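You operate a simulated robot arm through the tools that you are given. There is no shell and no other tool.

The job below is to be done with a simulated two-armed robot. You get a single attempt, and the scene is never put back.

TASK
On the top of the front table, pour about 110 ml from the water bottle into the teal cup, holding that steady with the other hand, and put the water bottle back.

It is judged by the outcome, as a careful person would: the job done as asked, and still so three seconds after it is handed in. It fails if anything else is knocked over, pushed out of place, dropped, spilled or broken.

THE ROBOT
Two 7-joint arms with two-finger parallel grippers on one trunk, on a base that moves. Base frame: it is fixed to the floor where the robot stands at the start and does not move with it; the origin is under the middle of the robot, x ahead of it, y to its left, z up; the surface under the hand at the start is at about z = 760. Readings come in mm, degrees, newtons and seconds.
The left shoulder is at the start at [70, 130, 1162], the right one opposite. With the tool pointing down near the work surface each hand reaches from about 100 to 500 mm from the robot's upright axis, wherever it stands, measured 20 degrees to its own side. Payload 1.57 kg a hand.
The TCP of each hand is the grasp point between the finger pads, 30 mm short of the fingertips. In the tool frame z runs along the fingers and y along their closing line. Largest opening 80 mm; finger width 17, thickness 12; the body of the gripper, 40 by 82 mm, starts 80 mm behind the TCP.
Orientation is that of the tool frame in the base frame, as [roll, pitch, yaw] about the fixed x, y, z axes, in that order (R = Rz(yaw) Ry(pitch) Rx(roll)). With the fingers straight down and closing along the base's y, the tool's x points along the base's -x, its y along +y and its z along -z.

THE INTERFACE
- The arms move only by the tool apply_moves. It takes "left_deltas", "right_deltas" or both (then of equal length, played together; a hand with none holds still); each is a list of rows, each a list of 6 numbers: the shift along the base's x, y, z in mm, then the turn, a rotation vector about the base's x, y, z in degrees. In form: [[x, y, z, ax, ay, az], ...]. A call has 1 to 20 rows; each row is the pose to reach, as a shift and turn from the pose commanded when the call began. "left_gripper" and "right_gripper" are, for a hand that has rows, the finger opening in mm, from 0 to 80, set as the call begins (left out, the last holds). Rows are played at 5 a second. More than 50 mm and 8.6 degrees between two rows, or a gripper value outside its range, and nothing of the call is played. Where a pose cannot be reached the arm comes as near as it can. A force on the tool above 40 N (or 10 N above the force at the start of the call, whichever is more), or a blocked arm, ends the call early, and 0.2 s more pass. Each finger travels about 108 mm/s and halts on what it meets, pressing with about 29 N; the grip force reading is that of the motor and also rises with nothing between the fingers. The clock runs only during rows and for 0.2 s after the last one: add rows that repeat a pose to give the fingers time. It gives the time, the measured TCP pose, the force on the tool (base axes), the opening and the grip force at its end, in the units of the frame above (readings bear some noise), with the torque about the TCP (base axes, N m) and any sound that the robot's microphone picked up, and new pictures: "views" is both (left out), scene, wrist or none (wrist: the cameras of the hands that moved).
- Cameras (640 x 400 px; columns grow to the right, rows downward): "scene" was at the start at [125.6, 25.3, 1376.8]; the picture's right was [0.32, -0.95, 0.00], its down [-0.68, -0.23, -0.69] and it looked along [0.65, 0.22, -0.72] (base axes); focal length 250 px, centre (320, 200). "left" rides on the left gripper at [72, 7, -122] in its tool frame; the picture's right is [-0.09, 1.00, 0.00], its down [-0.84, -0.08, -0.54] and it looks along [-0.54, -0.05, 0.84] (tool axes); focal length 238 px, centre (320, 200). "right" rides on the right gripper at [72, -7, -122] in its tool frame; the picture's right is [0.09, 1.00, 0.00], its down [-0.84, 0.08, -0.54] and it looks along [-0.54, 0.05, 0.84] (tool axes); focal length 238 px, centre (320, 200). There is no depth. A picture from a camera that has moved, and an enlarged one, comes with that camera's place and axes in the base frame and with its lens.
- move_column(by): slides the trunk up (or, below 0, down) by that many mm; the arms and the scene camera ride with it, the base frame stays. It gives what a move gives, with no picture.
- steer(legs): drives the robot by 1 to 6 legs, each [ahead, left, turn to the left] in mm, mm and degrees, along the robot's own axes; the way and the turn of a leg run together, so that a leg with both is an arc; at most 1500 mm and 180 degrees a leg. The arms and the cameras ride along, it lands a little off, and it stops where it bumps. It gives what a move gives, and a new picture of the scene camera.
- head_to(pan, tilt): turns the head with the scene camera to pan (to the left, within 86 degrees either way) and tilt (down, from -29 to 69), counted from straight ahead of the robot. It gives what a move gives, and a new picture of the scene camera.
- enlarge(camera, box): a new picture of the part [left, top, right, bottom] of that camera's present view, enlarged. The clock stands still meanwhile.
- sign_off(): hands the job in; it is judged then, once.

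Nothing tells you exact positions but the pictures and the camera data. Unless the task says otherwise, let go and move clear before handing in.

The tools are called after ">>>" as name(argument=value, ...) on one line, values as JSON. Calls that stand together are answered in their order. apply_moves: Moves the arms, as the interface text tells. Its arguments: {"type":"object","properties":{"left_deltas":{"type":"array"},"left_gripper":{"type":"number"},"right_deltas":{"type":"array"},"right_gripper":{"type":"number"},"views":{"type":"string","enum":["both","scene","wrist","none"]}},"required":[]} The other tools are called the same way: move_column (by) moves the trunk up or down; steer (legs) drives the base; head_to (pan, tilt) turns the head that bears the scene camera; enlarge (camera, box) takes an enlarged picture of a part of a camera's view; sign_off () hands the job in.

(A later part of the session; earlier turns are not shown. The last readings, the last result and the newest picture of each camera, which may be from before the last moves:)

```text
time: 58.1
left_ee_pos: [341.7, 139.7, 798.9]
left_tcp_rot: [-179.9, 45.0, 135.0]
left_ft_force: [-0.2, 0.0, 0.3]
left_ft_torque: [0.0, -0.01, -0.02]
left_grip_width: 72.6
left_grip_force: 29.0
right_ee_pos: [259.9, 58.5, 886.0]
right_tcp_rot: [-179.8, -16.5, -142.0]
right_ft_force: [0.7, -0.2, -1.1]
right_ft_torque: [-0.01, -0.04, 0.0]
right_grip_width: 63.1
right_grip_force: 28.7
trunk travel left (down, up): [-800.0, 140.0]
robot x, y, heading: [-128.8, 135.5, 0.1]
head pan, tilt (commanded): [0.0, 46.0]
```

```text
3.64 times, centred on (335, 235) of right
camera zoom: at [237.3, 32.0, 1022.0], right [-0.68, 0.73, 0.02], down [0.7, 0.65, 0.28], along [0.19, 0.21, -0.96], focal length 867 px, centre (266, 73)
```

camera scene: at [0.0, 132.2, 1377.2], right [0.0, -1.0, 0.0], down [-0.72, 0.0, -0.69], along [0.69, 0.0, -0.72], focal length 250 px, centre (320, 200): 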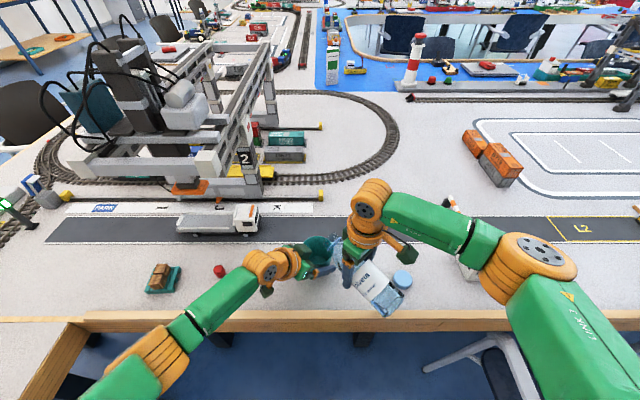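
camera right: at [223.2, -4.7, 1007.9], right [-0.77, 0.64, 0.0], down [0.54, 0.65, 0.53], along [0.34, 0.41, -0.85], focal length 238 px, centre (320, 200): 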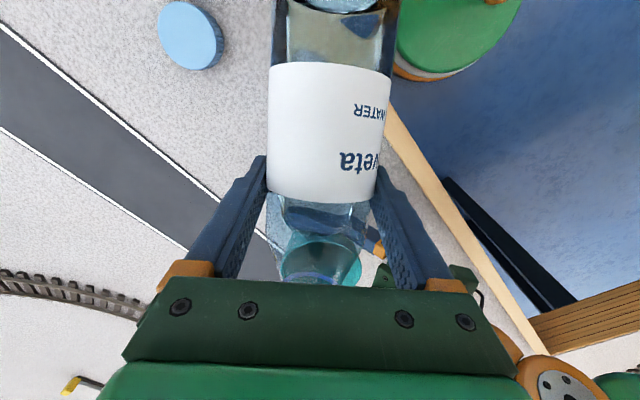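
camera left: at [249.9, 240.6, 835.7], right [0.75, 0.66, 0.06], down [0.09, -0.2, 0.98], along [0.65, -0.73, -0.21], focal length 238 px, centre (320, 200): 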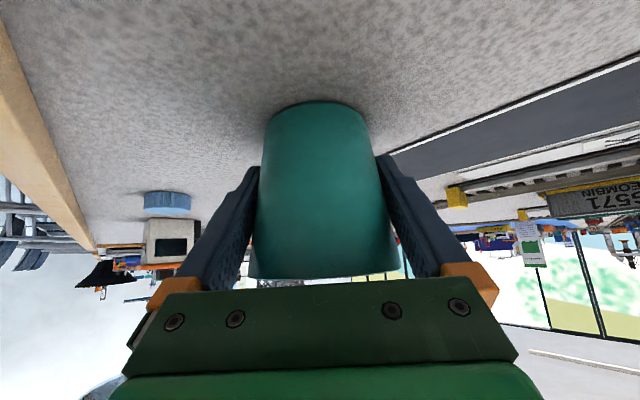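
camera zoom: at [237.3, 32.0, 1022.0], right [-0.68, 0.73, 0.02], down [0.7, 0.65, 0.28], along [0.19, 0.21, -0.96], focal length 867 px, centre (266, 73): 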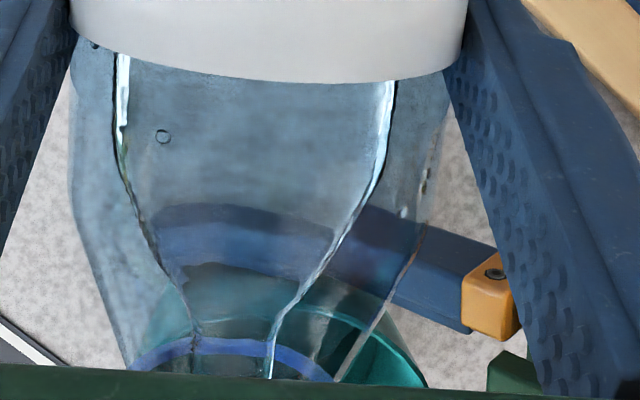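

The water line is near z ≈ 796, roughly 95–100 ml, and the bottle's weight reading has dropped about 1 N, which agrees. I'll tip back promptly now to stop the flow, then measure before any top-up.

>>> apply_moves(right_deltas=[[0, 0, 0, 3.7, -4.7, 0], [0, 0, 0, 7.4, -9.5, 0], [0, 0, 0, 11.1, -14.2, 0], [0, 0, 0, 11.1, -14.2, 0], [0, 0, 0, 11.1, -14.2, 0]], views="none")

>>> enlarge(camera="scene", box=[305, 225, 361, 275])

>>> enlarge(camera="scene", box=[312, 233, 342, 265])

```text
time: 59.3
left_ee_pos: [341.8, 139.3, 799.3]
left_tcp_rot: [-179.9, 45.1, 135.0]
left_ft_force: [0.2, -1.0, -1.0]
left_ft_torque: [-0.04, 0.01, -0.02]
left_grip_width: 72.7
left_grip_force: 29.1
right_ee_pos: [260.5, 58.8, 886.2]
right_tcp_rot: [-179.9, 1.7, -142.0]
right_ft_force: [0.4, 0.1, -1.1]
right_ft_torque: [0.06, -0.06, -0.01]
right_grip_width: 62.7
right_grip_force: 28.7
trunk travel left (down, up): [-800.0, 140.0]
robot x, y, heading: [-130.2, 130.8, -0.2]
head pan, tilt (commanded): [0.0, 46.0]
```

```text
8.00 times, centred on (333, 250) of scene
camera zoom: at [0.2, 132.3, 1377.2], right [0.0, -1.0, 0.0], down [-0.72, 0.0, -0.69], along [0.69, 0.0, -0.72], focal length 1997 px, centre (216, -200)
```

zoom: 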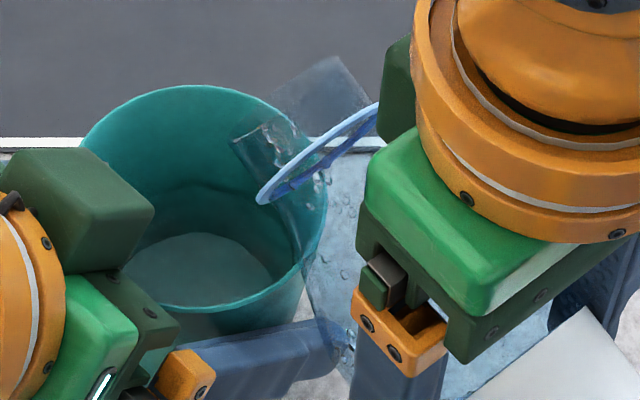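

```text
12.50 times, centred on (327, 249) of scene
camera zoom: at [0.2, 132.3, 1377.2], right [0.0, -1.0, 0.0], down [-0.72, 0.0, -0.69], along [0.69, 0.0, -0.72], focal length 3121 px, centre (232, -412)
```

zoom: 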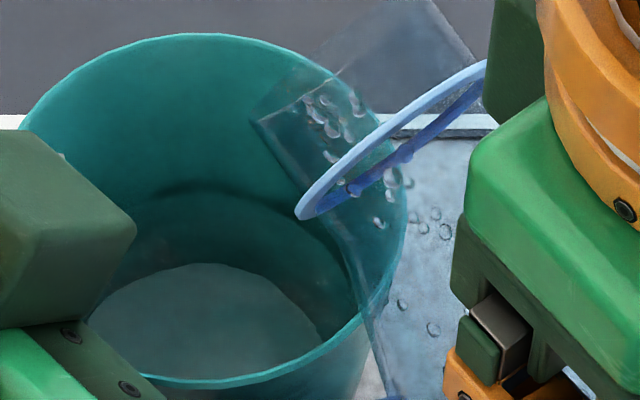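

The flow has stopped. I'll stand the bottle fully upright and raise it clear so both the cup's and the bottle's levels can be measured cleanly.

>>> apply_moves(right_deltas=[[0, 0, 5, 4.5, -5.76, 0], [0, 0, 15, 9.0, -11.5, 0], [0, 0, 27, 13.5, -17.3, 0], [0, 0, 40, 18.0, -23.0, 0], [0, 0, 52, 22.6, -28.9, 0], [0, 0, 65, 27.1, -34.6, 0], [0, 0, 78, 31.6, -40.4, 0], [0, 0, 91, 36.1, -46.2, 0], [0, 0, 104, 40.6, -52, 0], [0, 0, 115, 45.1, -57.8, 0], [0, 0, 115, 45.1, -57.8, 0], [0, 0, 115, 45.1, -57.8, 0]], views="both")

>>> enlarge(camera="scene", box=[340, 170, 400, 290])

>>> enlarge(camera="scene", box=[312, 233, 342, 265])

>>> enlarge(camera="right", box=[240, 0, 420, 280])

```text
time: 61.9
left_ee_pos: [341.7, 139.7, 799.6]
left_tcp_rot: [-179.9, 45.0, 135.0]
left_ft_force: [-0.2, 0.6, 0.1]
left_ft_torque: [-0.01, -0.01, 0.02]
left_grip_width: 72.9
left_grip_force: 29.1
right_ee_pos: [261.8, 58.9, 1001.3]
right_tcp_rot: [-179.6, 75.0, -141.9]
right_ft_force: [-0.4, -0.1, -0.8]
right_ft_torque: [0.0, 0.01, 0.0]
right_grip_width: 62.8
right_grip_force: 29.3
trunk travel left (down, up): [-800.0, 140.0]
robot x, y, heading: [-128.1, 137.1, 0.1]
head pan, tilt (commanded): [0.0, 46.0]
camera scene: at [0.2, 132.2, 1377.2], right [0.0, -1.0, 0.0], down [-0.72, 0.0, -0.69], along [0.69, 0.0, -0.72], focal length 250 px, centre (320, 200)
camera right: at [157.0, -31.3, 963.0], right [-0.63, 0.77, -0.09], down [-0.29, -0.13, 0.95], along [0.72, 0.62, 0.3], focal length 238 px, centre (320, 200)
```

scene: 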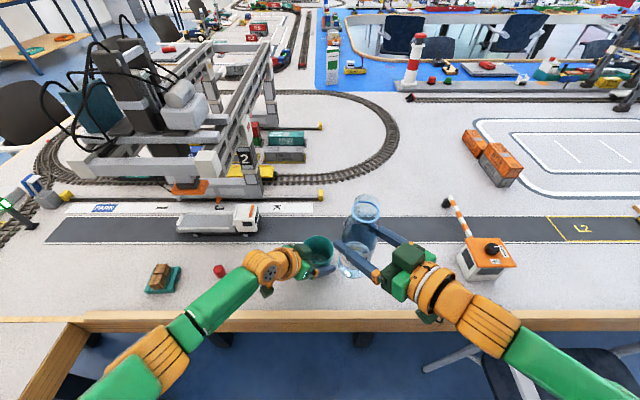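
right: 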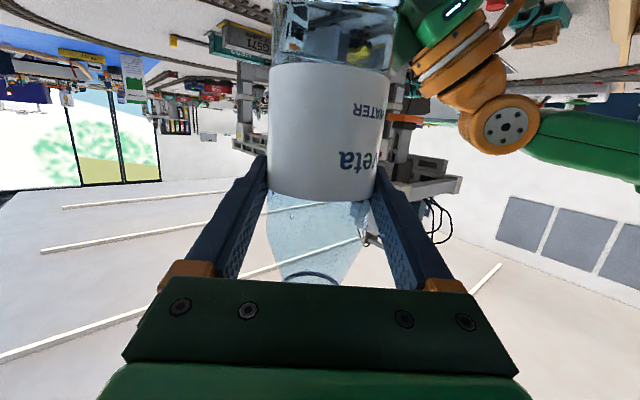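

```text
3.33 times, centred on (370, 230) of scene
camera zoom: at [0.2, 132.2, 1377.2], right [0.0, -1.0, 0.0], down [-0.72, 0.0, -0.69], along [0.69, 0.0, -0.72], focal length 832 px, centre (153, 100)
```

zoom: 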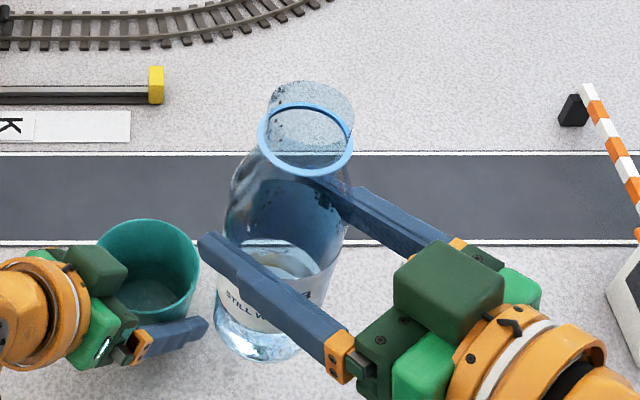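

```text
12.50 times, centred on (327, 249) of scene
camera zoom: at [0.2, 132.2, 1377.2], right [0.0, -1.0, 0.0], down [-0.72, 0.0, -0.69], along [0.69, 0.0, -0.72], focal length 3121 px, centre (232, -412)
```

zoom: 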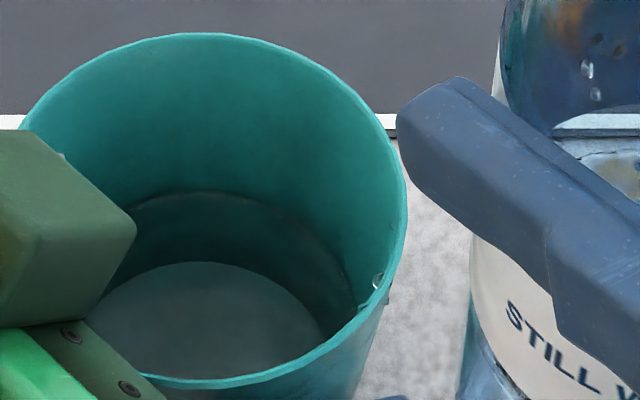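

```text
1.43 times, centred on (330, 140) of right
camera zoom: at [157.0, -31.3, 963.0], right [-0.63, 0.77, -0.09], down [-0.29, -0.13, 0.95], along [0.72, 0.62, 0.3], focal length 340 px, centre (306, 286)
```

zoom: 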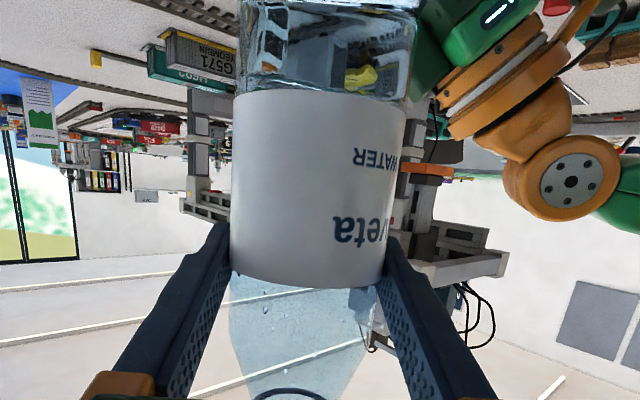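

The cup now shows a crisp water line at z ≈ 797, about 34 mm deep, which I make 102–105 ml. I'll check the bottle's own level and take several weight readings for a second opinion.

>>> enlarge(camera="scene", box=[350, 200, 390, 260])

>>> enlarge(camera="scene", box=[345, 235, 385, 285])

>>> enlarge(camera="right", box=[260, 0, 410, 110])

>>> apply_moves(right_deltas=[[0, 0, 0, 0, 0, 0]], views="none")

>>> apply_moves(right_deltas=[[0, 0, 0, 0, 0, 0]], views="none")

>>> apply_moves(right_deltas=[[0, 0, 0, 0, 0, 0]], views="none")

>>> apply_moves(right_deltas=[[0, 0, 0, 0, 0, 0]], views="none")

>>> apply_moves(right_deltas=[[0, 0, 0, 0, 0, 0]], views="none")

>>> apply_moves(right_deltas=[[0, 0, 0, 0, 0, 0]], views="none")

```text
6.67 times, centred on (370, 230) of scene
camera zoom: at [0.2, 132.2, 1377.2], right [0.0, -1.0, 0.0], down [-0.72, 0.0, -0.69], along [0.69, 0.0, -0.72], focal length 1664 px, centre (-13, 0)
```

zoom: 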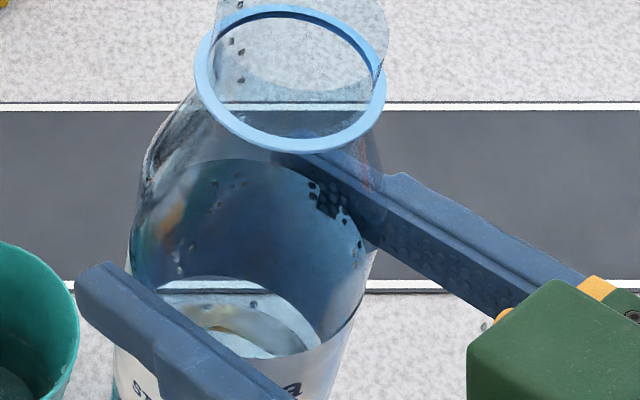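

```text
8.00 times, centred on (365, 260) of scene
camera zoom: at [0.2, 132.2, 1377.2], right [0.0, -1.0, 0.0], down [-0.72, 0.0, -0.69], along [0.69, 0.0, -0.72], focal length 1997 px, centre (-40, -280)
```

zoom: 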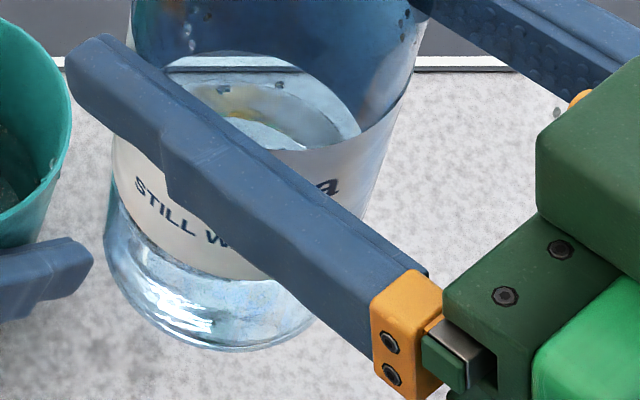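

```text
3.64 times, centred on (335, 55) of right
camera zoom: at [157.0, -31.3, 963.0], right [-0.63, 0.77, -0.09], down [-0.29, -0.13, 0.95], along [0.72, 0.62, 0.3], focal length 867 px, centre (266, 727)
```

zoom: 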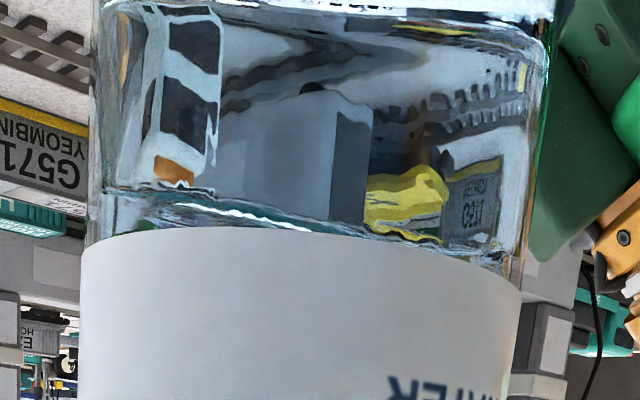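

```text
time: 62.3
left_ee_pos: [342.2, 139.6, 800.4]
left_tcp_rot: [-179.9, 45.1, 135.0]
left_ft_force: [-0.1, -0.1, -0.4]
left_ft_torque: [0.01, 0.0, -0.02]
left_grip_width: 72.7
left_grip_force: 29.3
right_ee_pos: [259.4, 57.8, 1000.7]
right_tcp_rot: [-179.7, 74.9, -141.9]
right_ft_force: [0.0, -0.4, -1.3]
right_ft_torque: [0.01, 0.01, -0.02]
right_grip_width: 62.8
right_grip_force: 29.1
trunk travel left (down, up): [-800.0, 140.0]
robot x, y, heading: [-131.7, 133.4, -0.1]
head pan, tilt (commanded): [0.0, 46.0]
```

```text
time: 62.7
left_ee_pos: [342.4, 139.2, 799.4]
left_tcp_rot: [-179.9, 44.9, 135.0]
left_ft_force: [-0.2, 0.3, 0.2]
left_ft_torque: [-0.01, 0.02, 0.02]
left_grip_width: 72.8
left_grip_force: 29.0
right_ee_pos: [260.8, 58.3, 1001.4]
right_tcp_rot: [-179.7, 75.0, -142.0]
right_ft_force: [-0.2, 0.2, -1.2]
right_ft_torque: [0.0, 0.0, 0.02]
right_grip_width: 62.7
right_grip_force: 29.4
trunk travel left (down, up): [-800.0, 140.0]
robot x, y, heading: [-130.3, 133.1, -0.1]
head pan, tilt (commanded): [0.0, 46.0]
```

```text
time: 63.1
left_ee_pos: [343.1, 138.8, 799.9]
left_tcp_rot: [-179.9, 45.0, 134.9]
left_ft_force: [0.7, -0.5, -0.2]
left_ft_torque: [0.03, 0.02, 0.01]
left_grip_width: 72.8
left_grip_force: 29.4
right_ee_pos: [260.6, 57.7, 1001.1]
right_tcp_rot: [-179.8, 75.1, -141.9]
right_ft_force: [0.4, 0.2, -1.6]
right_ft_torque: [0.03, 0.02, -0.02]
right_grip_width: 63.1
right_grip_force: 28.6
trunk travel left (down, up): [-800.0, 140.0]
robot x, y, heading: [-129.8, 137.4, -0.1]
head pan, tilt (commanded): [0.0, 46.0]
```

```text
time: 63.5
left_ee_pos: [342.1, 139.4, 799.6]
left_tcp_rot: [-180.0, 45.0, 134.9]
left_ft_force: [-0.4, -0.7, -1.3]
left_ft_torque: [-0.06, 0.02, 0.02]
left_grip_width: 72.5
left_grip_force: 28.9
right_ee_pos: [260.0, 58.8, 1001.5]
right_tcp_rot: [-179.8, 75.0, -142.0]
right_ft_force: [-0.2, 0.1, -1.1]
right_ft_torque: [0.02, 0.04, 0.02]
right_grip_width: 62.8
right_grip_force: 29.1
trunk travel left (down, up): [-800.0, 140.0]
robot x, y, heading: [-130.0, 132.0, -0.2]
head pan, tilt (commanded): [0.0, 46.0]
```

```text
time: 63.9
left_ee_pos: [342.1, 138.6, 799.6]
left_tcp_rot: [-179.9, 45.0, 135.0]
left_ft_force: [0.0, 0.8, 0.8]
left_ft_torque: [-0.04, 0.01, -0.01]
left_grip_width: 72.5
left_grip_force: 28.5
right_ee_pos: [260.8, 56.5, 1002.5]
right_tcp_rot: [-179.8, 74.9, -142.0]
right_ft_force: [-0.8, -0.4, -2.1]
right_ft_torque: [-0.01, 0.03, 0.03]
right_grip_width: 62.8
right_grip_force: 29.1
trunk travel left (down, up): [-800.0, 140.0]
robot x, y, heading: [-132.8, 132.8, -0.1]
head pan, tilt (commanded): [0.0, 46.0]
```

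```text
time: 64.3
left_ee_pos: [342.1, 140.6, 800.7]
left_tcp_rot: [-179.9, 45.0, 135.1]
left_ft_force: [0.0, -0.2, -1.2]
left_ft_torque: [-0.01, 0.0, 0.03]
left_grip_width: 72.2
left_grip_force: 28.8
right_ee_pos: [260.9, 58.2, 1003.1]
right_tcp_rot: [-179.7, 75.0, -141.9]
right_ft_force: [0.5, -1.4, -1.5]
right_ft_torque: [-0.03, 0.04, 0.0]
right_grip_width: 62.7
right_grip_force: 28.9
trunk travel left (down, up): [-800.0, 140.0]
robot x, y, heading: [-129.2, 137.8, 0.0]
head pan, tilt (commanded): [0.0, 46.0]
```

Fitting the cup's geometry carefully gives about 100 ml, and the weight change gives 92 ± 18 ml, so it's slightly short. At 91.5° the flow had nearly stopped, so a small top-up at slightly more tilt will be gentle. I'll go back to the pre-pour pose.

>>> apply_moves(right_deltas=[[0, 0, -11, -4.5, 5.8, 0], [0, 0, -24, -9.0, 11.6, 0], [0, 0, -37, -13.5, 17.3, 0], [0, 0, -50, -18.0, 23.1, 0], [0, 0, -63, -22.6, 28.9, 0], [0, 0, -75, -27.1, 34.7, 0], [0, 0, -88, -31.6, 40.5, 0], [0, 0, -100, -36.1, 46.2, 0], [0, 0, -110, -40.6, 52, 0], [0, 0, -115, -45.1, 57.8, 0], [0, 0, -115, -45.1, 57.8, 0]], views="none")

>>> enlarge(camera="scene", box=[305, 225, 361, 275])

```text
time: 66.7
left_ee_pos: [340.9, 138.6, 799.9]
left_tcp_rot: [-179.9, 45.1, 135.0]
left_ft_force: [0.9, 0.0, -0.5]
left_ft_torque: [0.04, -0.01, 0.0]
left_grip_width: 72.5
left_grip_force: 29.1
right_ee_pos: [260.6, 57.6, 885.7]
right_tcp_rot: [-179.8, 1.6, -142.0]
right_ft_force: [0.4, -0.3, -2.5]
right_ft_torque: [0.05, -0.06, -0.02]
right_grip_width: 63.0
right_grip_force: 28.8
trunk travel left (down, up): [-800.0, 140.0]
robot x, y, heading: [-130.9, 131.4, -0.1]
head pan, tilt (commanded): [0.0, 46.0]
```

```text
8.00 times, centred on (333, 250) of scene
camera zoom: at [-0.1, 131.9, 1377.2], right [0.0, -1.0, 0.0], down [-0.72, 0.0, -0.69], along [0.69, 0.0, -0.72], focal length 1997 px, centre (216, -200)
```

zoom: 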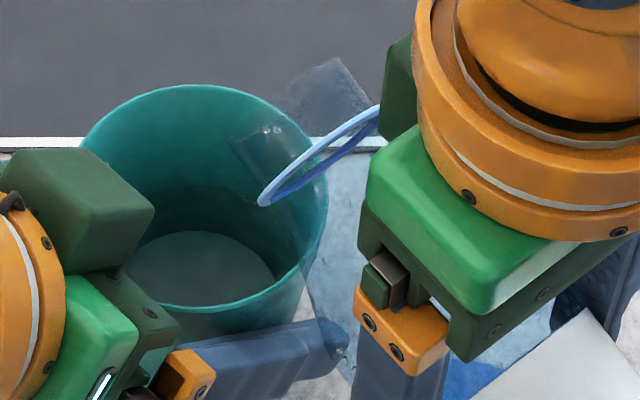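

Same pose as before. I'll tilt to about 90.5° in smooth steps, below the angle where flow last stopped.

>>> apply_moves(right_deltas=[[0, 0, 0, -3.1, 3.9, 0], [0, 0, 0, -6.2, 7.9, 0], [0, 0, 0, -8.6, 11.0, 0], [0, 0, 0, -10.5, 13.4, 0], [0, 0, 0, -10.5, 13.4, 0]], views="none")

>>> enlarge(camera="scene", box=[312, 233, 342, 265])

```text
time: 67.9
left_ee_pos: [341.6, 140.3, 799.7]
left_tcp_rot: [-180.0, 45.0, 135.0]
left_ft_force: [0.2, -0.1, 0.3]
left_ft_torque: [-0.01, -0.03, -0.02]
left_grip_width: 72.6
left_grip_force: 28.7
right_ee_pos: [261.1, 57.6, 886.1]
right_tcp_rot: [-179.7, -15.4, -142.0]
right_ft_force: [-0.1, -0.2, -1.6]
right_ft_torque: [0.01, -0.01, -0.02]
right_grip_width: 62.9
right_grip_force: 28.7
trunk travel left (down, up): [-800.0, 140.0]
robot x, y, heading: [-130.7, 129.6, -0.1]
head pan, tilt (commanded): [0.0, 46.0]
```

```text
12.50 times, centred on (327, 249) of scene
camera zoom: at [0.2, 132.1, 1377.2], right [0.0, -1.0, 0.0], down [-0.72, 0.0, -0.69], along [0.69, 0.0, -0.72], focal length 3121 px, centre (232, -412)
```

zoom: 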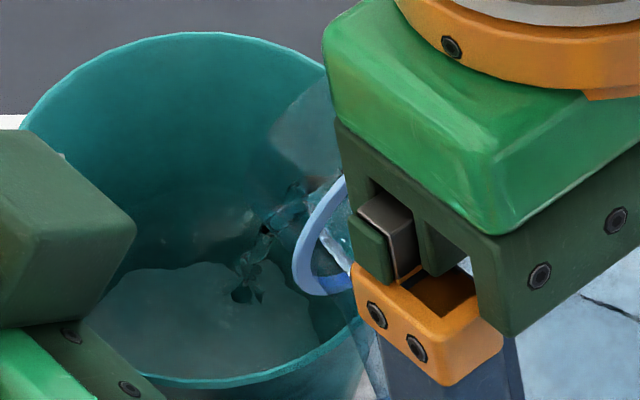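

A small stream is running already from the slosh. I'll hold briefly and check the level right away.

>>> apply_moves(right_deltas=[[0, 0, 0, 0, 0, 0]], views="none")

>>> enlarge(camera="scene", box=[312, 233, 342, 265])

```text
time: 68.3
left_ee_pos: [341.4, 139.1, 800.5]
left_tcp_rot: [-179.9, 45.0, 135.0]
left_ft_force: [-0.1, -0.7, 0.6]
left_ft_torque: [0.0, -0.02, 0.03]
left_grip_width: 72.3
left_grip_force: 29.2
right_ee_pos: [261.1, 58.5, 886.2]
right_tcp_rot: [-179.8, -15.4, -142.1]
right_ft_force: [0.0, 0.0, -1.0]
right_ft_torque: [0.0, -0.04, -0.03]
right_grip_width: 62.9
right_grip_force: 28.9
trunk travel left (down, up): [-800.0, 140.0]
robot x, y, heading: [-129.8, 132.6, 0.1]
head pan, tilt (commanded): [0.0, 46.0]
```

```text
12.50 times, centred on (327, 249) of scene
camera zoom: at [0.2, 132.4, 1377.2], right [0.0, -1.0, 0.0], down [-0.72, 0.0, -0.69], along [0.69, 0.0, -0.72], focal length 3121 px, centre (232, -412)
```

zoom: 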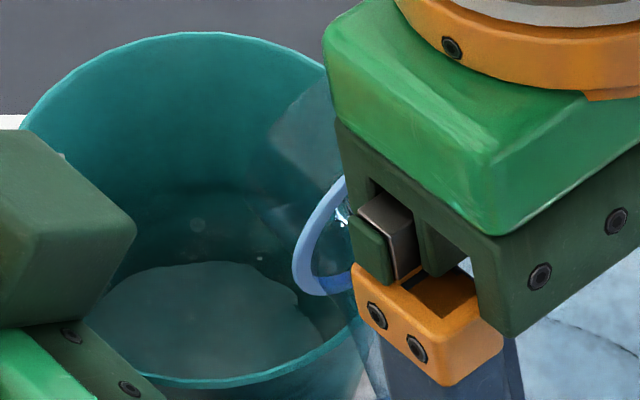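

The stream stopped by itself. I'll let the surface calm and re-measure.

>>> apply_moves(right_deltas=[[0, 0, 0, 0, 0, 0], [0, 0, 0, 0, 0, 0], [0, 0, 0, 0, 0, 0], [0, 0, 0, 0, 0, 0], [0, 0, 0, 0, 0, 0]], views="none")

>>> enlarge(camera="scene", box=[312, 233, 342, 265])

>>> enlarge(camera="scene", box=[320, 243, 336, 259])

```text
time: 69.5
left_ee_pos: [341.5, 139.8, 800.5]
left_tcp_rot: [-179.8, 45.1, 135.1]
left_ft_force: [0.6, 0.5, -0.3]
left_ft_torque: [0.02, 0.01, 0.0]
left_grip_width: 72.4
left_grip_force: 28.8
right_ee_pos: [261.1, 58.4, 886.5]
right_tcp_rot: [-179.8, -15.4, -141.9]
right_ft_force: [0.2, -0.4, -1.3]
right_ft_torque: [0.02, -0.02, -0.03]
right_grip_width: 62.9
right_grip_force: 28.9
trunk travel left (down, up): [-800.0, 140.0]
robot x, y, heading: [-128.4, 135.3, -0.1]
head pan, tilt (commanded): [0.0, 46.0]
```

```text
12.50 times, centred on (327, 249) of scene
camera zoom: at [0.2, 132.3, 1377.2], right [0.0, -1.0, 0.0], down [-0.72, 0.0, -0.69], along [0.69, 0.0, -0.72], focal length 3121 px, centre (232, -412)
```

zoom: 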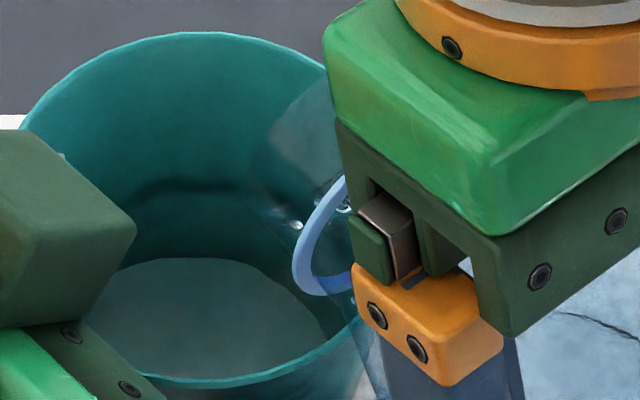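

```text
16.00 times, centred on (328, 251) of scene
camera zoom: at [0.2, 132.3, 1377.2], right [0.0, -1.0, 0.0], down [-0.72, 0.0, -0.69], along [0.69, 0.0, -0.72], focal length 3995 px, centre (192, -616)
```

zoom: 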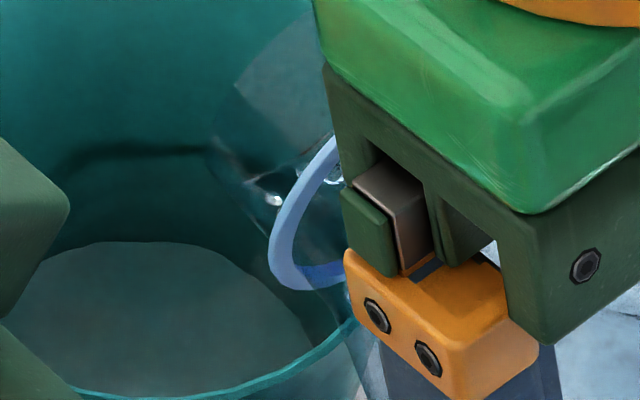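

The line is now at about 35–36 mm depth, close to 108–110 ml, and nothing is flowing. That's the target, so I'll tip the bottle back upright smoothly and raise it.

>>> apply_moves(right_deltas=[[0, 0, 0, 4.3, -5.5, 0], [0, 0, 0, 8.6, -11, 0], [0, 0, 2, 12.9, -16.4, 0], [0, 0, 8, 17.1, -21.9, 0], [0, 0, 18, 21.4, -27.4, 0], [0, 0, 30, 25.7, -32.9, 0], [0, 0, 42, 30, -38.3, 0], [0, 0, 55, 34.3, -43.8, 0], [0, 0, 68, 38.6, -49.3, 0], [0, 0, 80, 42.8, -54.8, 0], [0, 0, 92, 47.1, -60.2, 0], [0, 0, 104, 51.4, -65.7, 0], [0, 0, 115, 55.7, -71.2, 0], [0, 0, 115, 55.7, -71.2, 0], [0, 0, 115, 55.7, -71.2, 0]], views="both")

>>> enlarge(camera="scene", box=[312, 233, 342, 265])

>>> enlarge(camera="scene", box=[300, 190, 420, 300])

```text
time: 72.7
left_ee_pos: [342.1, 138.8, 800.1]
left_tcp_rot: [-179.9, 44.9, 135.0]
left_ft_force: [-0.2, -0.3, -0.3]
left_ft_torque: [0.03, -0.01, 0.01]
left_grip_width: 72.3
left_grip_force: 28.9
right_ee_pos: [261.6, 57.7, 1001.3]
right_tcp_rot: [-179.9, 75.1, -142.2]
right_ft_force: [0.2, 0.2, -2.1]
right_ft_torque: [-0.02, -0.01, 0.0]
right_grip_width: 62.7
right_grip_force: 28.9
trunk travel left (down, up): [-800.0, 140.0]
robot x, y, heading: [-131.5, 131.1, -0.1]
head pan, tilt (commanded): [0.0, 46.0]
camera scene: at [0.2, 132.2, 1377.2], right [0.0, -1.0, 0.0], down [-0.72, 0.0, -0.69], along [0.69, 0.0, -0.72], focal length 250 px, centre (320, 200)
camera right: at [157.3, -31.6, 962.7], right [-0.63, 0.77, -0.09], down [-0.29, -0.13, 0.95], along [0.72, 0.62, 0.3], focal length 238 px, centre (320, 200)
```

scene: 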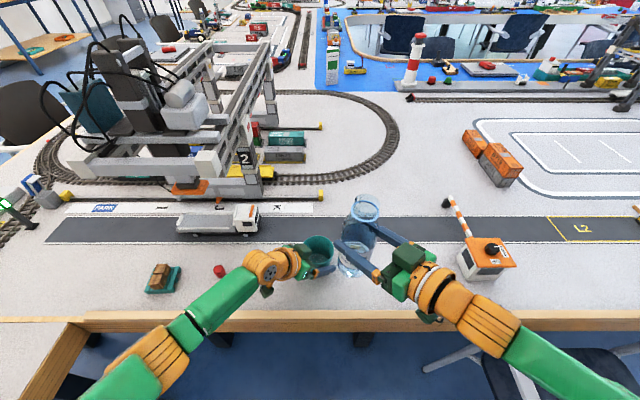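
right: 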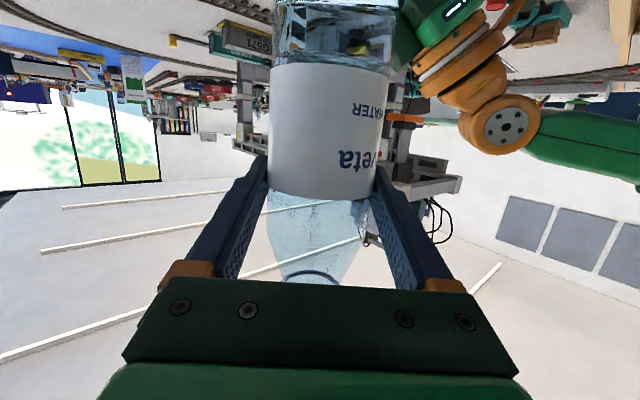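

```text
12.50 times, centred on (327, 249) of scene
camera zoom: at [0.2, 132.2, 1377.2], right [0.0, -1.0, 0.0], down [-0.72, 0.0, -0.69], along [0.69, 0.0, -0.72], focal length 3121 px, centre (232, -412)
```

zoom: 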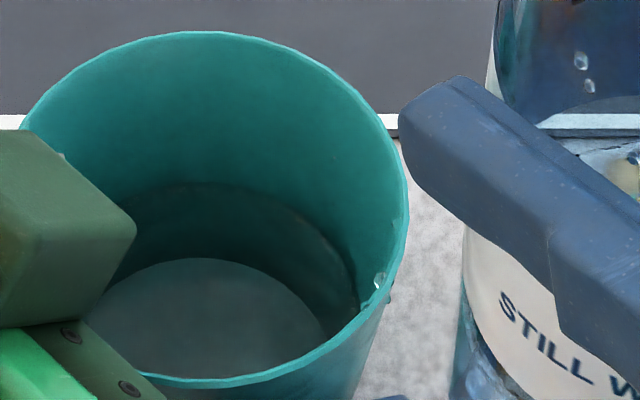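

```text
3.64 times, centred on (360, 245) of scene
camera zoom: at [0.2, 132.2, 1377.2], right [0.0, -1.0, 0.0], down [-0.72, 0.0, -0.69], along [0.69, 0.0, -0.72], focal length 908 px, centre (174, 36)
```

zoom: 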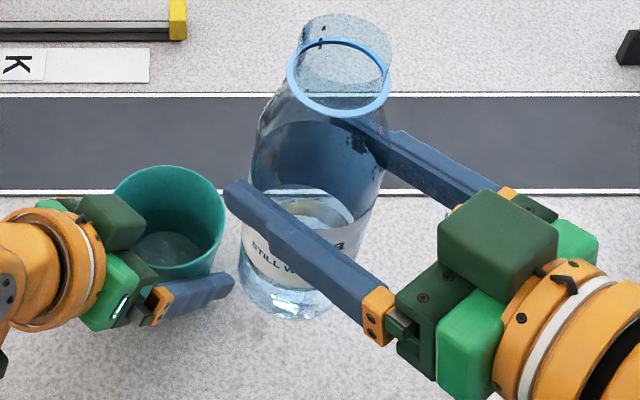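

The water line now sits at about 36 mm depth, which I make 110 ml, and the table around the cup is dry. Next I'll open the left gripper and back it straight out along its axis, as I did before.

>>> apply_moves(left_deltas=[[0, 0, 0, 0, 0, 0], [0, 0, 0, 0, 0, 0], [0, 0, 0, 0, 0, 0], [-5, 5, 7, 0, 0, 0], [-12, 12, 17, 0, 0, 0], [-21, 21, 30, 0, 0, 0], [-30, 30, 42.5, 0, 0, 0], [-40, 40, 56.5, 0, 0, 0], [-50, 50, 71, 0, 0, 0], [-60, 60, 85, 0, 0, 0]], left_gripper=80, views="both")

>>> enlarge(camera="scene", box=[280, 210, 380, 290])

```text
time: 74.9
left_ee_pos: [280.8, 199.4, 885.8]
left_tcp_rot: [-179.9, 44.9, 135.0]
left_ft_force: [0.4, 0.5, 0.1]
left_ft_torque: [-0.04, 0.01, 0.0]
left_grip_width: 79.9
left_grip_force: 0.0
right_ee_pos: [260.4, 59.0, 1001.0]
right_tcp_rot: [-179.9, 75.0, -142.1]
right_ft_force: [0.4, 0.6, -1.8]
right_ft_torque: [-0.01, -0.01, 0.0]
right_grip_width: 62.5
right_grip_force: 29.1
trunk travel left (down, up): [-800.0, 140.0]
robot x, y, heading: [-134.8, 133.4, -0.2]
head pan, tilt (commanded): [0.0, 46.0]
camera scene: at [-0.8, 132.7, 1377.3], right [0.0, -1.0, 0.0], down [-0.72, 0.0, -0.69], along [0.69, 0.0, -0.72], focal length 250 px, centre (320, 200)
camera left: at [188.1, 300.6, 920.9], right [0.75, 0.66, 0.06], down [0.09, -0.2, 0.98], along [0.65, -0.73, -0.21], focal length 238 px, centre (320, 200)
```

scene: 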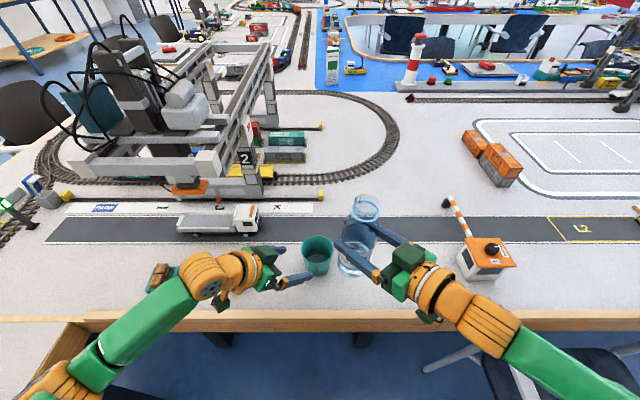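
left: 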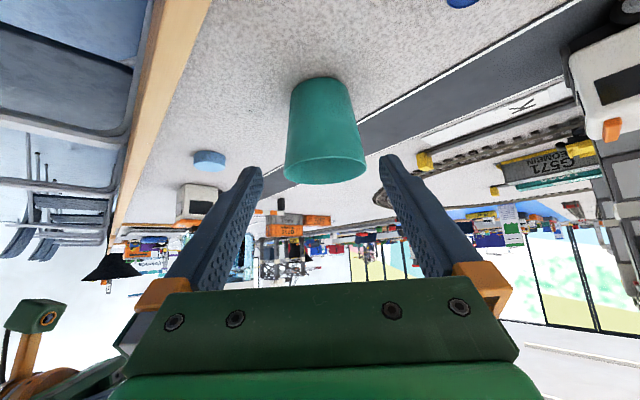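

```text
5.00 times, centred on (330, 250) of scene
camera zoom: at [-0.8, 132.7, 1377.3], right [0.0, -1.0, 0.0], down [-0.72, 0.0, -0.69], along [0.69, 0.0, -0.72], focal length 1248 px, centre (270, -50)
```

zoom: 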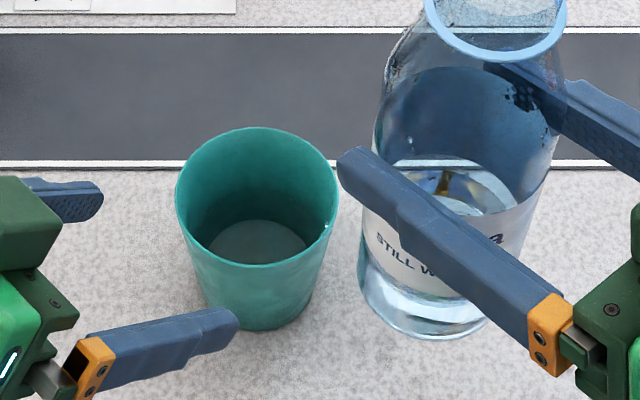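

The cup stands undisturbed. With the left hand out of the way I can measure the cup's full outline and water line much better, so I'll do that now along with a few more weight readings.

>>> enlarge(camera="scene", box=[298, 228, 340, 280])

>>> enlarge(camera="left", box=[270, 60, 380, 200])

>>> apply_moves(right_deltas=[[0, 0, 0, 0, 0, 0]], views="none")

>>> apply_moves(right_deltas=[[0, 0, 0, 0, 0, 0]], views="none")

>>> apply_moves(right_deltas=[[0, 0, 0, 0, 0, 0]], views="none")

>>> apply_moves(right_deltas=[[0, 0, 0, 0, 0, 0]], views="none")

>>> apply_moves(right_deltas=[[0, 0, 0, 0, 0, 0]], views="none")

>>> apply_moves(right_deltas=[[0, 0, 0, 0, 0, 0]], views="none")

>>> apply_moves(right_deltas=[[0, 0, 0, 0, 0, 0]], views="none")

>>> apply_moves(right_deltas=[[0, 0, 0, 0, 0, 0]], views="none")

```text
7.69 times, centred on (319, 254) of scene
camera zoom: at [-0.8, 132.7, 1377.3], right [0.0, -1.0, 0.0], down [-0.72, 0.0, -0.69], along [0.69, 0.0, -0.72], focal length 1920 px, centre (328, -215)
```

zoom: 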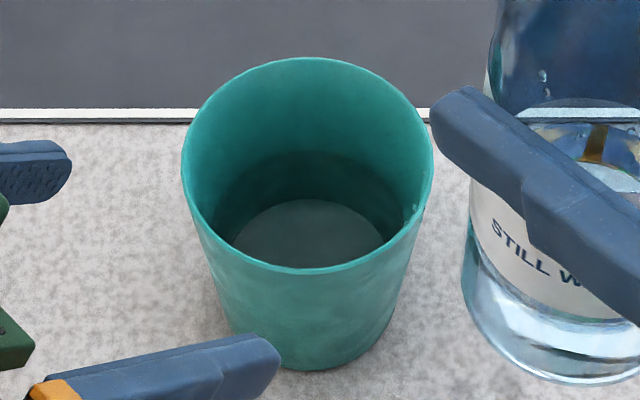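

```text
2.86 times, centred on (325, 130) of left
camera zoom: at [188.1, 300.6, 920.9], right [0.75, 0.66, 0.06], down [0.09, -0.2, 0.98], along [0.65, -0.73, -0.21], focal length 681 px, centre (306, 400)
```

zoom: 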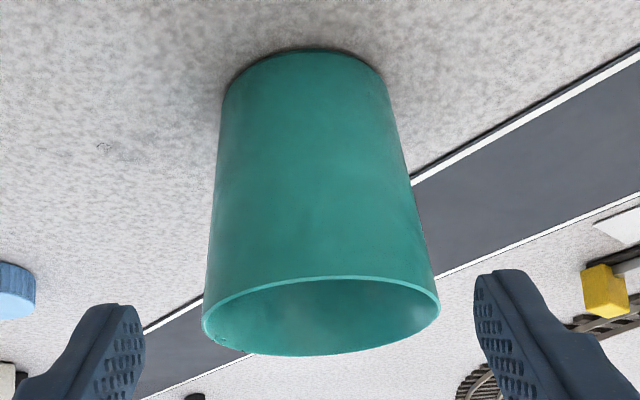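

```text
time: 75.3
left_ee_pos: [280.4, 199.5, 885.0]
left_tcp_rot: [-179.8, 45.1, 135.0]
left_ft_force: [0.2, 0.6, -0.5]
left_ft_torque: [0.02, -0.01, 0.01]
left_grip_width: 80.5
left_grip_force: 0.1
right_ee_pos: [260.4, 57.5, 1001.6]
right_tcp_rot: [-180.0, 75.0, -142.2]
right_ft_force: [0.3, 0.7, -0.4]
right_ft_torque: [-0.03, 0.01, 0.01]
right_grip_width: 62.8
right_grip_force: 28.9
trunk travel left (down, up): [-800.0, 140.0]
robot x, y, heading: [-127.3, 132.4, -0.3]
head pan, tilt (commanded): [0.0, 46.0]
```

```text
time: 75.7
left_ee_pos: [279.2, 199.6, 885.5]
left_tcp_rot: [-179.8, 45.0, 135.0]
left_ft_force: [0.2, -0.4, -0.4]
left_ft_torque: [0.0, -0.01, 0.02]
left_grip_width: 79.9
left_grip_force: 0.0
right_ee_pos: [261.2, 56.8, 1001.5]
right_tcp_rot: [180.0, 75.1, -142.1]
right_ft_force: [0.3, -0.7, -1.3]
right_ft_torque: [-0.01, -0.01, -0.02]
right_grip_width: 62.8
right_grip_force: 29.1
trunk travel left (down, up): [-800.0, 140.0]
robot x, y, heading: [-132.2, 133.8, 0.1]
head pan, tilt (commanded): [0.0, 46.0]
```

```text
time: 76.1
left_ee_pos: [280.2, 198.7, 885.2]
left_tcp_rot: [-180.0, 45.0, 134.9]
left_ft_force: [0.6, 0.4, -0.4]
left_ft_torque: [0.01, -0.02, -0.02]
left_grip_width: 80.0
left_grip_force: 0.1
right_ee_pos: [261.3, 57.4, 1000.6]
right_tcp_rot: [-180.0, 74.9, -142.1]
right_ft_force: [0.2, 0.3, -1.8]
right_ft_torque: [0.0, 0.01, -0.05]
right_grip_width: 62.8
right_grip_force: 28.8
trunk travel left (down, up): [-800.0, 140.0]
robot x, y, heading: [-129.9, 133.9, -0.1]
head pan, tilt (commanded): [0.0, 46.0]
```

```text
time: 76.5
left_ee_pos: [280.6, 199.0, 885.2]
left_tcp_rot: [-179.9, 45.1, 135.0]
left_ft_force: [-0.6, -0.3, 0.3]
left_ft_torque: [-0.01, 0.02, 0.01]
left_grip_width: 80.1
left_grip_force: 0.1
right_ee_pos: [261.2, 58.3, 1001.6]
right_tcp_rot: [-179.9, 74.9, -142.1]
right_ft_force: [-0.5, -0.2, -1.7]
right_ft_torque: [0.01, 0.02, -0.01]
right_grip_width: 63.0
right_grip_force: 29.2
trunk travel left (down, up): [-800.0, 140.0]
robot x, y, heading: [-132.2, 134.2, -0.1]
head pan, tilt (commanded): [0.0, 46.0]
```

```text
time: 76.9
left_ee_pos: [281.2, 199.9, 885.6]
left_tcp_rot: [-179.9, 45.0, 135.0]
left_ft_force: [-0.1, -0.6, -0.8]
left_ft_torque: [0.02, 0.01, -0.03]
left_grip_width: 80.0
left_grip_force: 0.0
right_ee_pos: [260.6, 57.1, 1000.4]
right_tcp_rot: [180.0, 75.0, -142.1]
right_ft_force: [0.2, -0.4, -2.1]
right_ft_torque: [-0.02, 0.0, 0.01]
right_grip_width: 63.1
right_grip_force: 29.4
trunk travel left (down, up): [-800.0, 140.0]
robot x, y, heading: [-132.3, 134.1, 0.1]
head pan, tilt (commanded): [0.0, 46.0]
```

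```text
time: 77.3
left_ee_pos: [280.7, 198.2, 884.8]
left_tcp_rot: [-179.9, 45.0, 135.1]
left_ft_force: [0.0, -1.1, 0.3]
left_ft_torque: [0.0, -0.02, -0.02]
left_grip_width: 80.0
left_grip_force: 0.0
right_ee_pos: [259.9, 57.6, 1001.5]
right_tcp_rot: [180.0, 75.0, -142.2]
right_ft_force: [-0.5, 0.2, -1.1]
right_ft_torque: [0.02, 0.01, 0.02]
right_grip_width: 62.8
right_grip_force: 29.0
trunk travel left (down, up): [-800.0, 140.0]
robot x, y, heading: [-131.6, 133.6, 0.1]
head pan, tilt (commanded): [0.0, 46.0]
```

```text
time: 77.7
left_ee_pos: [280.6, 197.6, 884.4]
left_tcp_rot: [-179.9, 44.9, 134.9]
left_ft_force: [0.8, -0.6, 0.4]
left_ft_torque: [0.0, 0.0, 0.0]
left_grip_width: 80.0
left_grip_force: 0.1
right_ee_pos: [261.5, 57.7, 1000.7]
right_tcp_rot: [180.0, 75.0, -142.1]
right_ft_force: [-0.3, 1.0, -1.2]
right_ft_torque: [-0.01, 0.02, -0.02]
right_grip_width: 62.9
right_grip_force: 28.5
trunk travel left (down, up): [-800.0, 140.0]
robot x, y, heading: [-132.7, 131.7, -0.0]
head pan, tilt (commanded): [0.0, 46.0]
```

```text
time: 78.1
left_ee_pos: [280.4, 199.0, 883.9]
left_tcp_rot: [-179.9, 45.0, 135.0]
left_ft_force: [0.0, 0.5, 0.1]
left_ft_torque: [0.0, 0.02, 0.0]
left_grip_width: 80.3
left_grip_force: 0.0
right_ee_pos: [260.7, 56.7, 1001.2]
right_tcp_rot: [180.0, 75.0, -142.1]
right_ft_force: [0.7, -0.1, -1.1]
right_ft_torque: [0.01, 0.01, 0.04]
right_grip_width: 63.0
right_grip_force: 29.3
trunk travel left (down, up): [-800.0, 140.0]
robot x, y, heading: [-133.0, 132.6, 0.0]
head pan, tilt (commanded): [0.0, 46.0]
```

A fuller fit of the cup gives about 103 ml, and the weight change suggests perhaps a bit less, so it's probably 8–10 ml short of 110. The earlier gentle tip to 90.4° added about 9 ml, so one more like it is worthwhile. I'll take hold of the cup again first.

>>> apply_moves(left_deltas=[[9, -9, -12.5, 0, 0, 0], [18, -18, -25, 0, 0, 0], [27, -27, -38, 0, 0, 0], [36, -36, -51, 0, 0, 0], [45, -45, -64, 0, 0, 0], [53, -53, -75, 0, 0, 0], [60, -60, -85, 0, 0, 0], [60, -60, -85, 0, 0, 0]], left_gripper=80, views="wrist")

>>> enlarge(camera="left", box=[220, 80, 420, 300])

```text
time: 79.9
left_ee_pos: [338.8, 140.2, 800.5]
left_tcp_rot: [-179.9, 45.0, 134.9]
left_ft_force: [-0.4, 1.2, -0.8]
left_ft_torque: [0.03, 0.0, -0.03]
left_grip_width: 80.2
left_grip_force: 0.1
right_ee_pos: [261.0, 58.4, 1001.6]
right_tcp_rot: [179.9, 75.1, -142.0]
right_ft_force: [-0.5, 0.3, -1.5]
right_ft_torque: [-0.02, 0.02, -0.02]
right_grip_width: 63.1
right_grip_force: 28.7
trunk travel left (down, up): [-800.0, 140.0]
robot x, y, heading: [-131.8, 133.6, -0.3]
head pan, tilt (commanded): [0.0, 46.0]
camera left: at [248.5, 241.2, 836.5], right [0.75, 0.66, 0.06], down [0.09, -0.2, 0.98], along [0.65, -0.73, -0.21], focal length 238 px, centre (320, 200)
```

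left: 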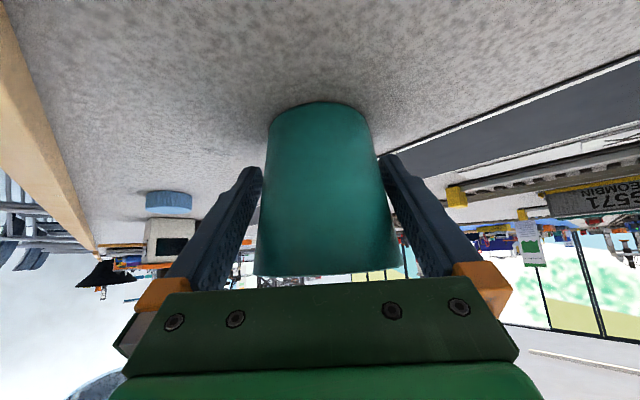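

```text
1.82 times, centred on (320, 190) of left
camera zoom: at [248.5, 241.2, 836.5], right [0.75, 0.66, 0.06], down [0.09, -0.2, 0.98], along [0.65, -0.73, -0.21], focal length 433 px, centre (320, 218)
```

zoom: 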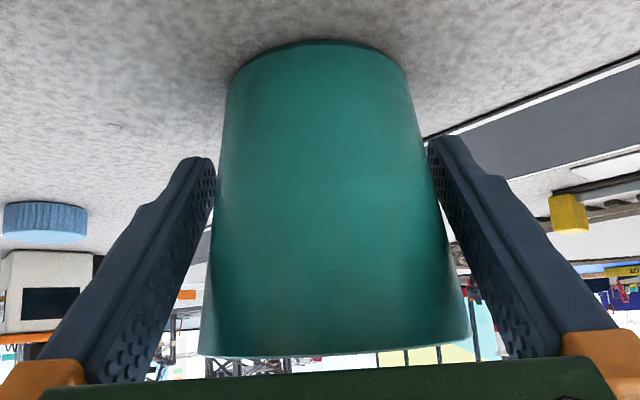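

Aligned well between the fingers. Closing on the cup.

>>> apply_moves(left_deltas=[[0, 0, 0, 0, 0, 0], [0, 0, 0, 0, 0, 0], [0, 0, 0, 0, 0, 0]], left_gripper=60, views="none")

>>> enlarge(camera="scene", box=[305, 225, 361, 275])

```text
time: 80.7
left_ee_pos: [339.5, 140.1, 800.6]
left_tcp_rot: [-179.9, 45.0, 135.1]
left_ft_force: [-0.1, -0.2, -0.3]
left_ft_torque: [-0.1, 0.03, -0.03]
left_grip_width: 72.9
left_grip_force: 29.1
right_ee_pos: [260.7, 57.4, 1000.9]
right_tcp_rot: [179.9, 75.0, -142.2]
right_ft_force: [0.2, -0.8, -1.7]
right_ft_torque: [0.0, 0.04, 0.01]
right_grip_width: 63.0
right_grip_force: 28.5
trunk travel left (down, up): [-800.0, 140.0]
robot x, y, heading: [-128.6, 129.1, 0.1]
head pan, tilt (commanded): [0.0, 46.0]
```

```text
8.00 times, centred on (333, 250) of scene
camera zoom: at [-0.5, 132.2, 1377.3], right [0.0, -1.0, 0.0], down [-0.72, 0.0, -0.69], along [0.69, 0.0, -0.72], focal length 1997 px, centre (216, -200)
```

zoom: 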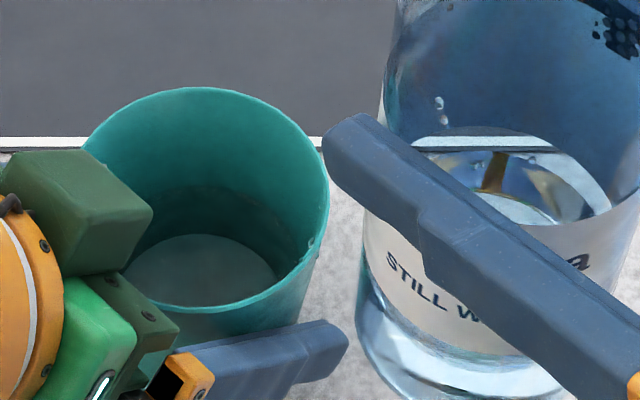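

The cup is held at 72.9 mm. I'll bring the bottle back down to the pre-pour pose.

>>> apply_moves(right_deltas=[[0, 0, -11, -4.5, 5.8, 0], [0, 0, -24, -9.0, 11.6, 0], [0, 0, -37, -13.5, 17.3, 0], [0, 0, -50, -18.0, 23.1, 0], [0, 0, -63, -22.6, 28.9, 0], [0, 0, -75, -27.1, 34.7, 0], [0, 0, -88, -31.6, 40.5, 0], [0, 0, -100, -36.1, 46.2, 0], [0, 0, -110, -40.6, 52, 0], [0, 0, -115, -45.1, 57.8, 0], [0, 0, -115, -45.1, 57.8, 0]], views="none")

>>> enlarge(camera="scene", box=[305, 225, 361, 275])

```text
time: 83.1
left_ee_pos: [340.6, 140.4, 801.4]
left_tcp_rot: [-180.0, 44.9, 135.0]
left_ft_force: [1.0, 1.0, 1.3]
left_ft_torque: [-0.04, 0.03, -0.02]
left_grip_width: 72.6
left_grip_force: 28.8
right_ee_pos: [259.2, 58.1, 886.2]
right_tcp_rot: [-179.9, 1.6, -142.0]
right_ft_force: [-1.2, 0.4, -1.4]
right_ft_torque: [0.04, -0.08, 0.02]
right_grip_width: 62.9
right_grip_force: 29.1
trunk travel left (down, up): [-800.0, 140.0]
robot x, y, heading: [-132.1, 134.7, 0.1]
head pan, tilt (commanded): [0.0, 46.0]
```

```text
8.00 times, centred on (333, 250) of scene
camera zoom: at [-0.4, 132.3, 1377.3], right [0.0, -1.0, 0.0], down [-0.72, 0.0, -0.69], along [0.69, 0.0, -0.72], focal length 1997 px, centre (216, -200)
```

zoom: 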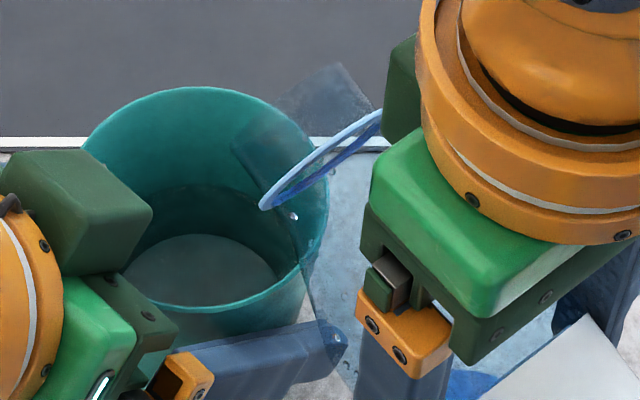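

Same pre-pour pose as before. Now the gentle tip to about 91.2°, just slightly past last time.

>>> apply_moves(right_deltas=[[0, 0, 0, -3.1, 3.9, 0], [0, 0, 0, -6.2, 7.9, 0], [0, 0, 0, -9.0, 11.5, 0], [0, 0, 0, -11.0, 14.0, 0], [0, 0, 0, -11.0, 14.0, 0]], views="none")

>>> enlarge(camera="scene", box=[312, 233, 342, 265])

```text
time: 84.3
left_ee_pos: [340.3, 140.4, 801.1]
left_tcp_rot: [-179.9, 45.0, 135.0]
left_ft_force: [-0.9, 0.5, 0.4]
left_ft_torque: [-0.04, 0.05, -0.01]
left_grip_width: 72.7
left_grip_force: 29.1
right_ee_pos: [259.7, 59.1, 886.7]
right_tcp_rot: [-179.8, -16.1, -142.1]
right_ft_force: [0.2, -0.8, -1.3]
right_ft_torque: [0.02, -0.01, 0.01]
right_grip_width: 62.7
right_grip_force: 28.8
trunk travel left (down, up): [-800.0, 140.0]
robot x, y, heading: [-132.0, 137.6, 0.0]
head pan, tilt (commanded): [0.0, 46.0]
```

```text
12.50 times, centred on (327, 249) of scene
camera zoom: at [-0.4, 132.4, 1377.3], right [0.0, -1.0, 0.0], down [-0.72, 0.0, -0.69], along [0.69, 0.0, -0.72], focal length 3121 px, centre (232, -412)
```

zoom: 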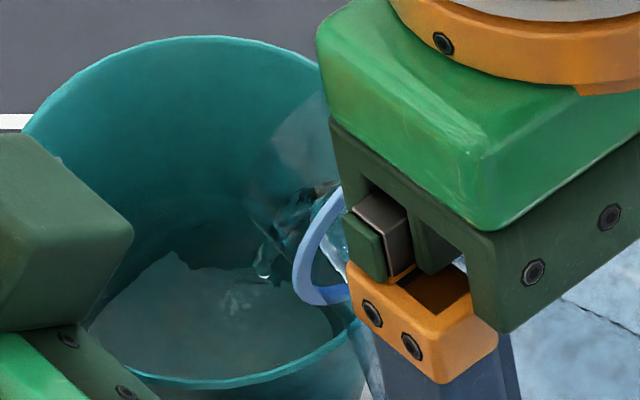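

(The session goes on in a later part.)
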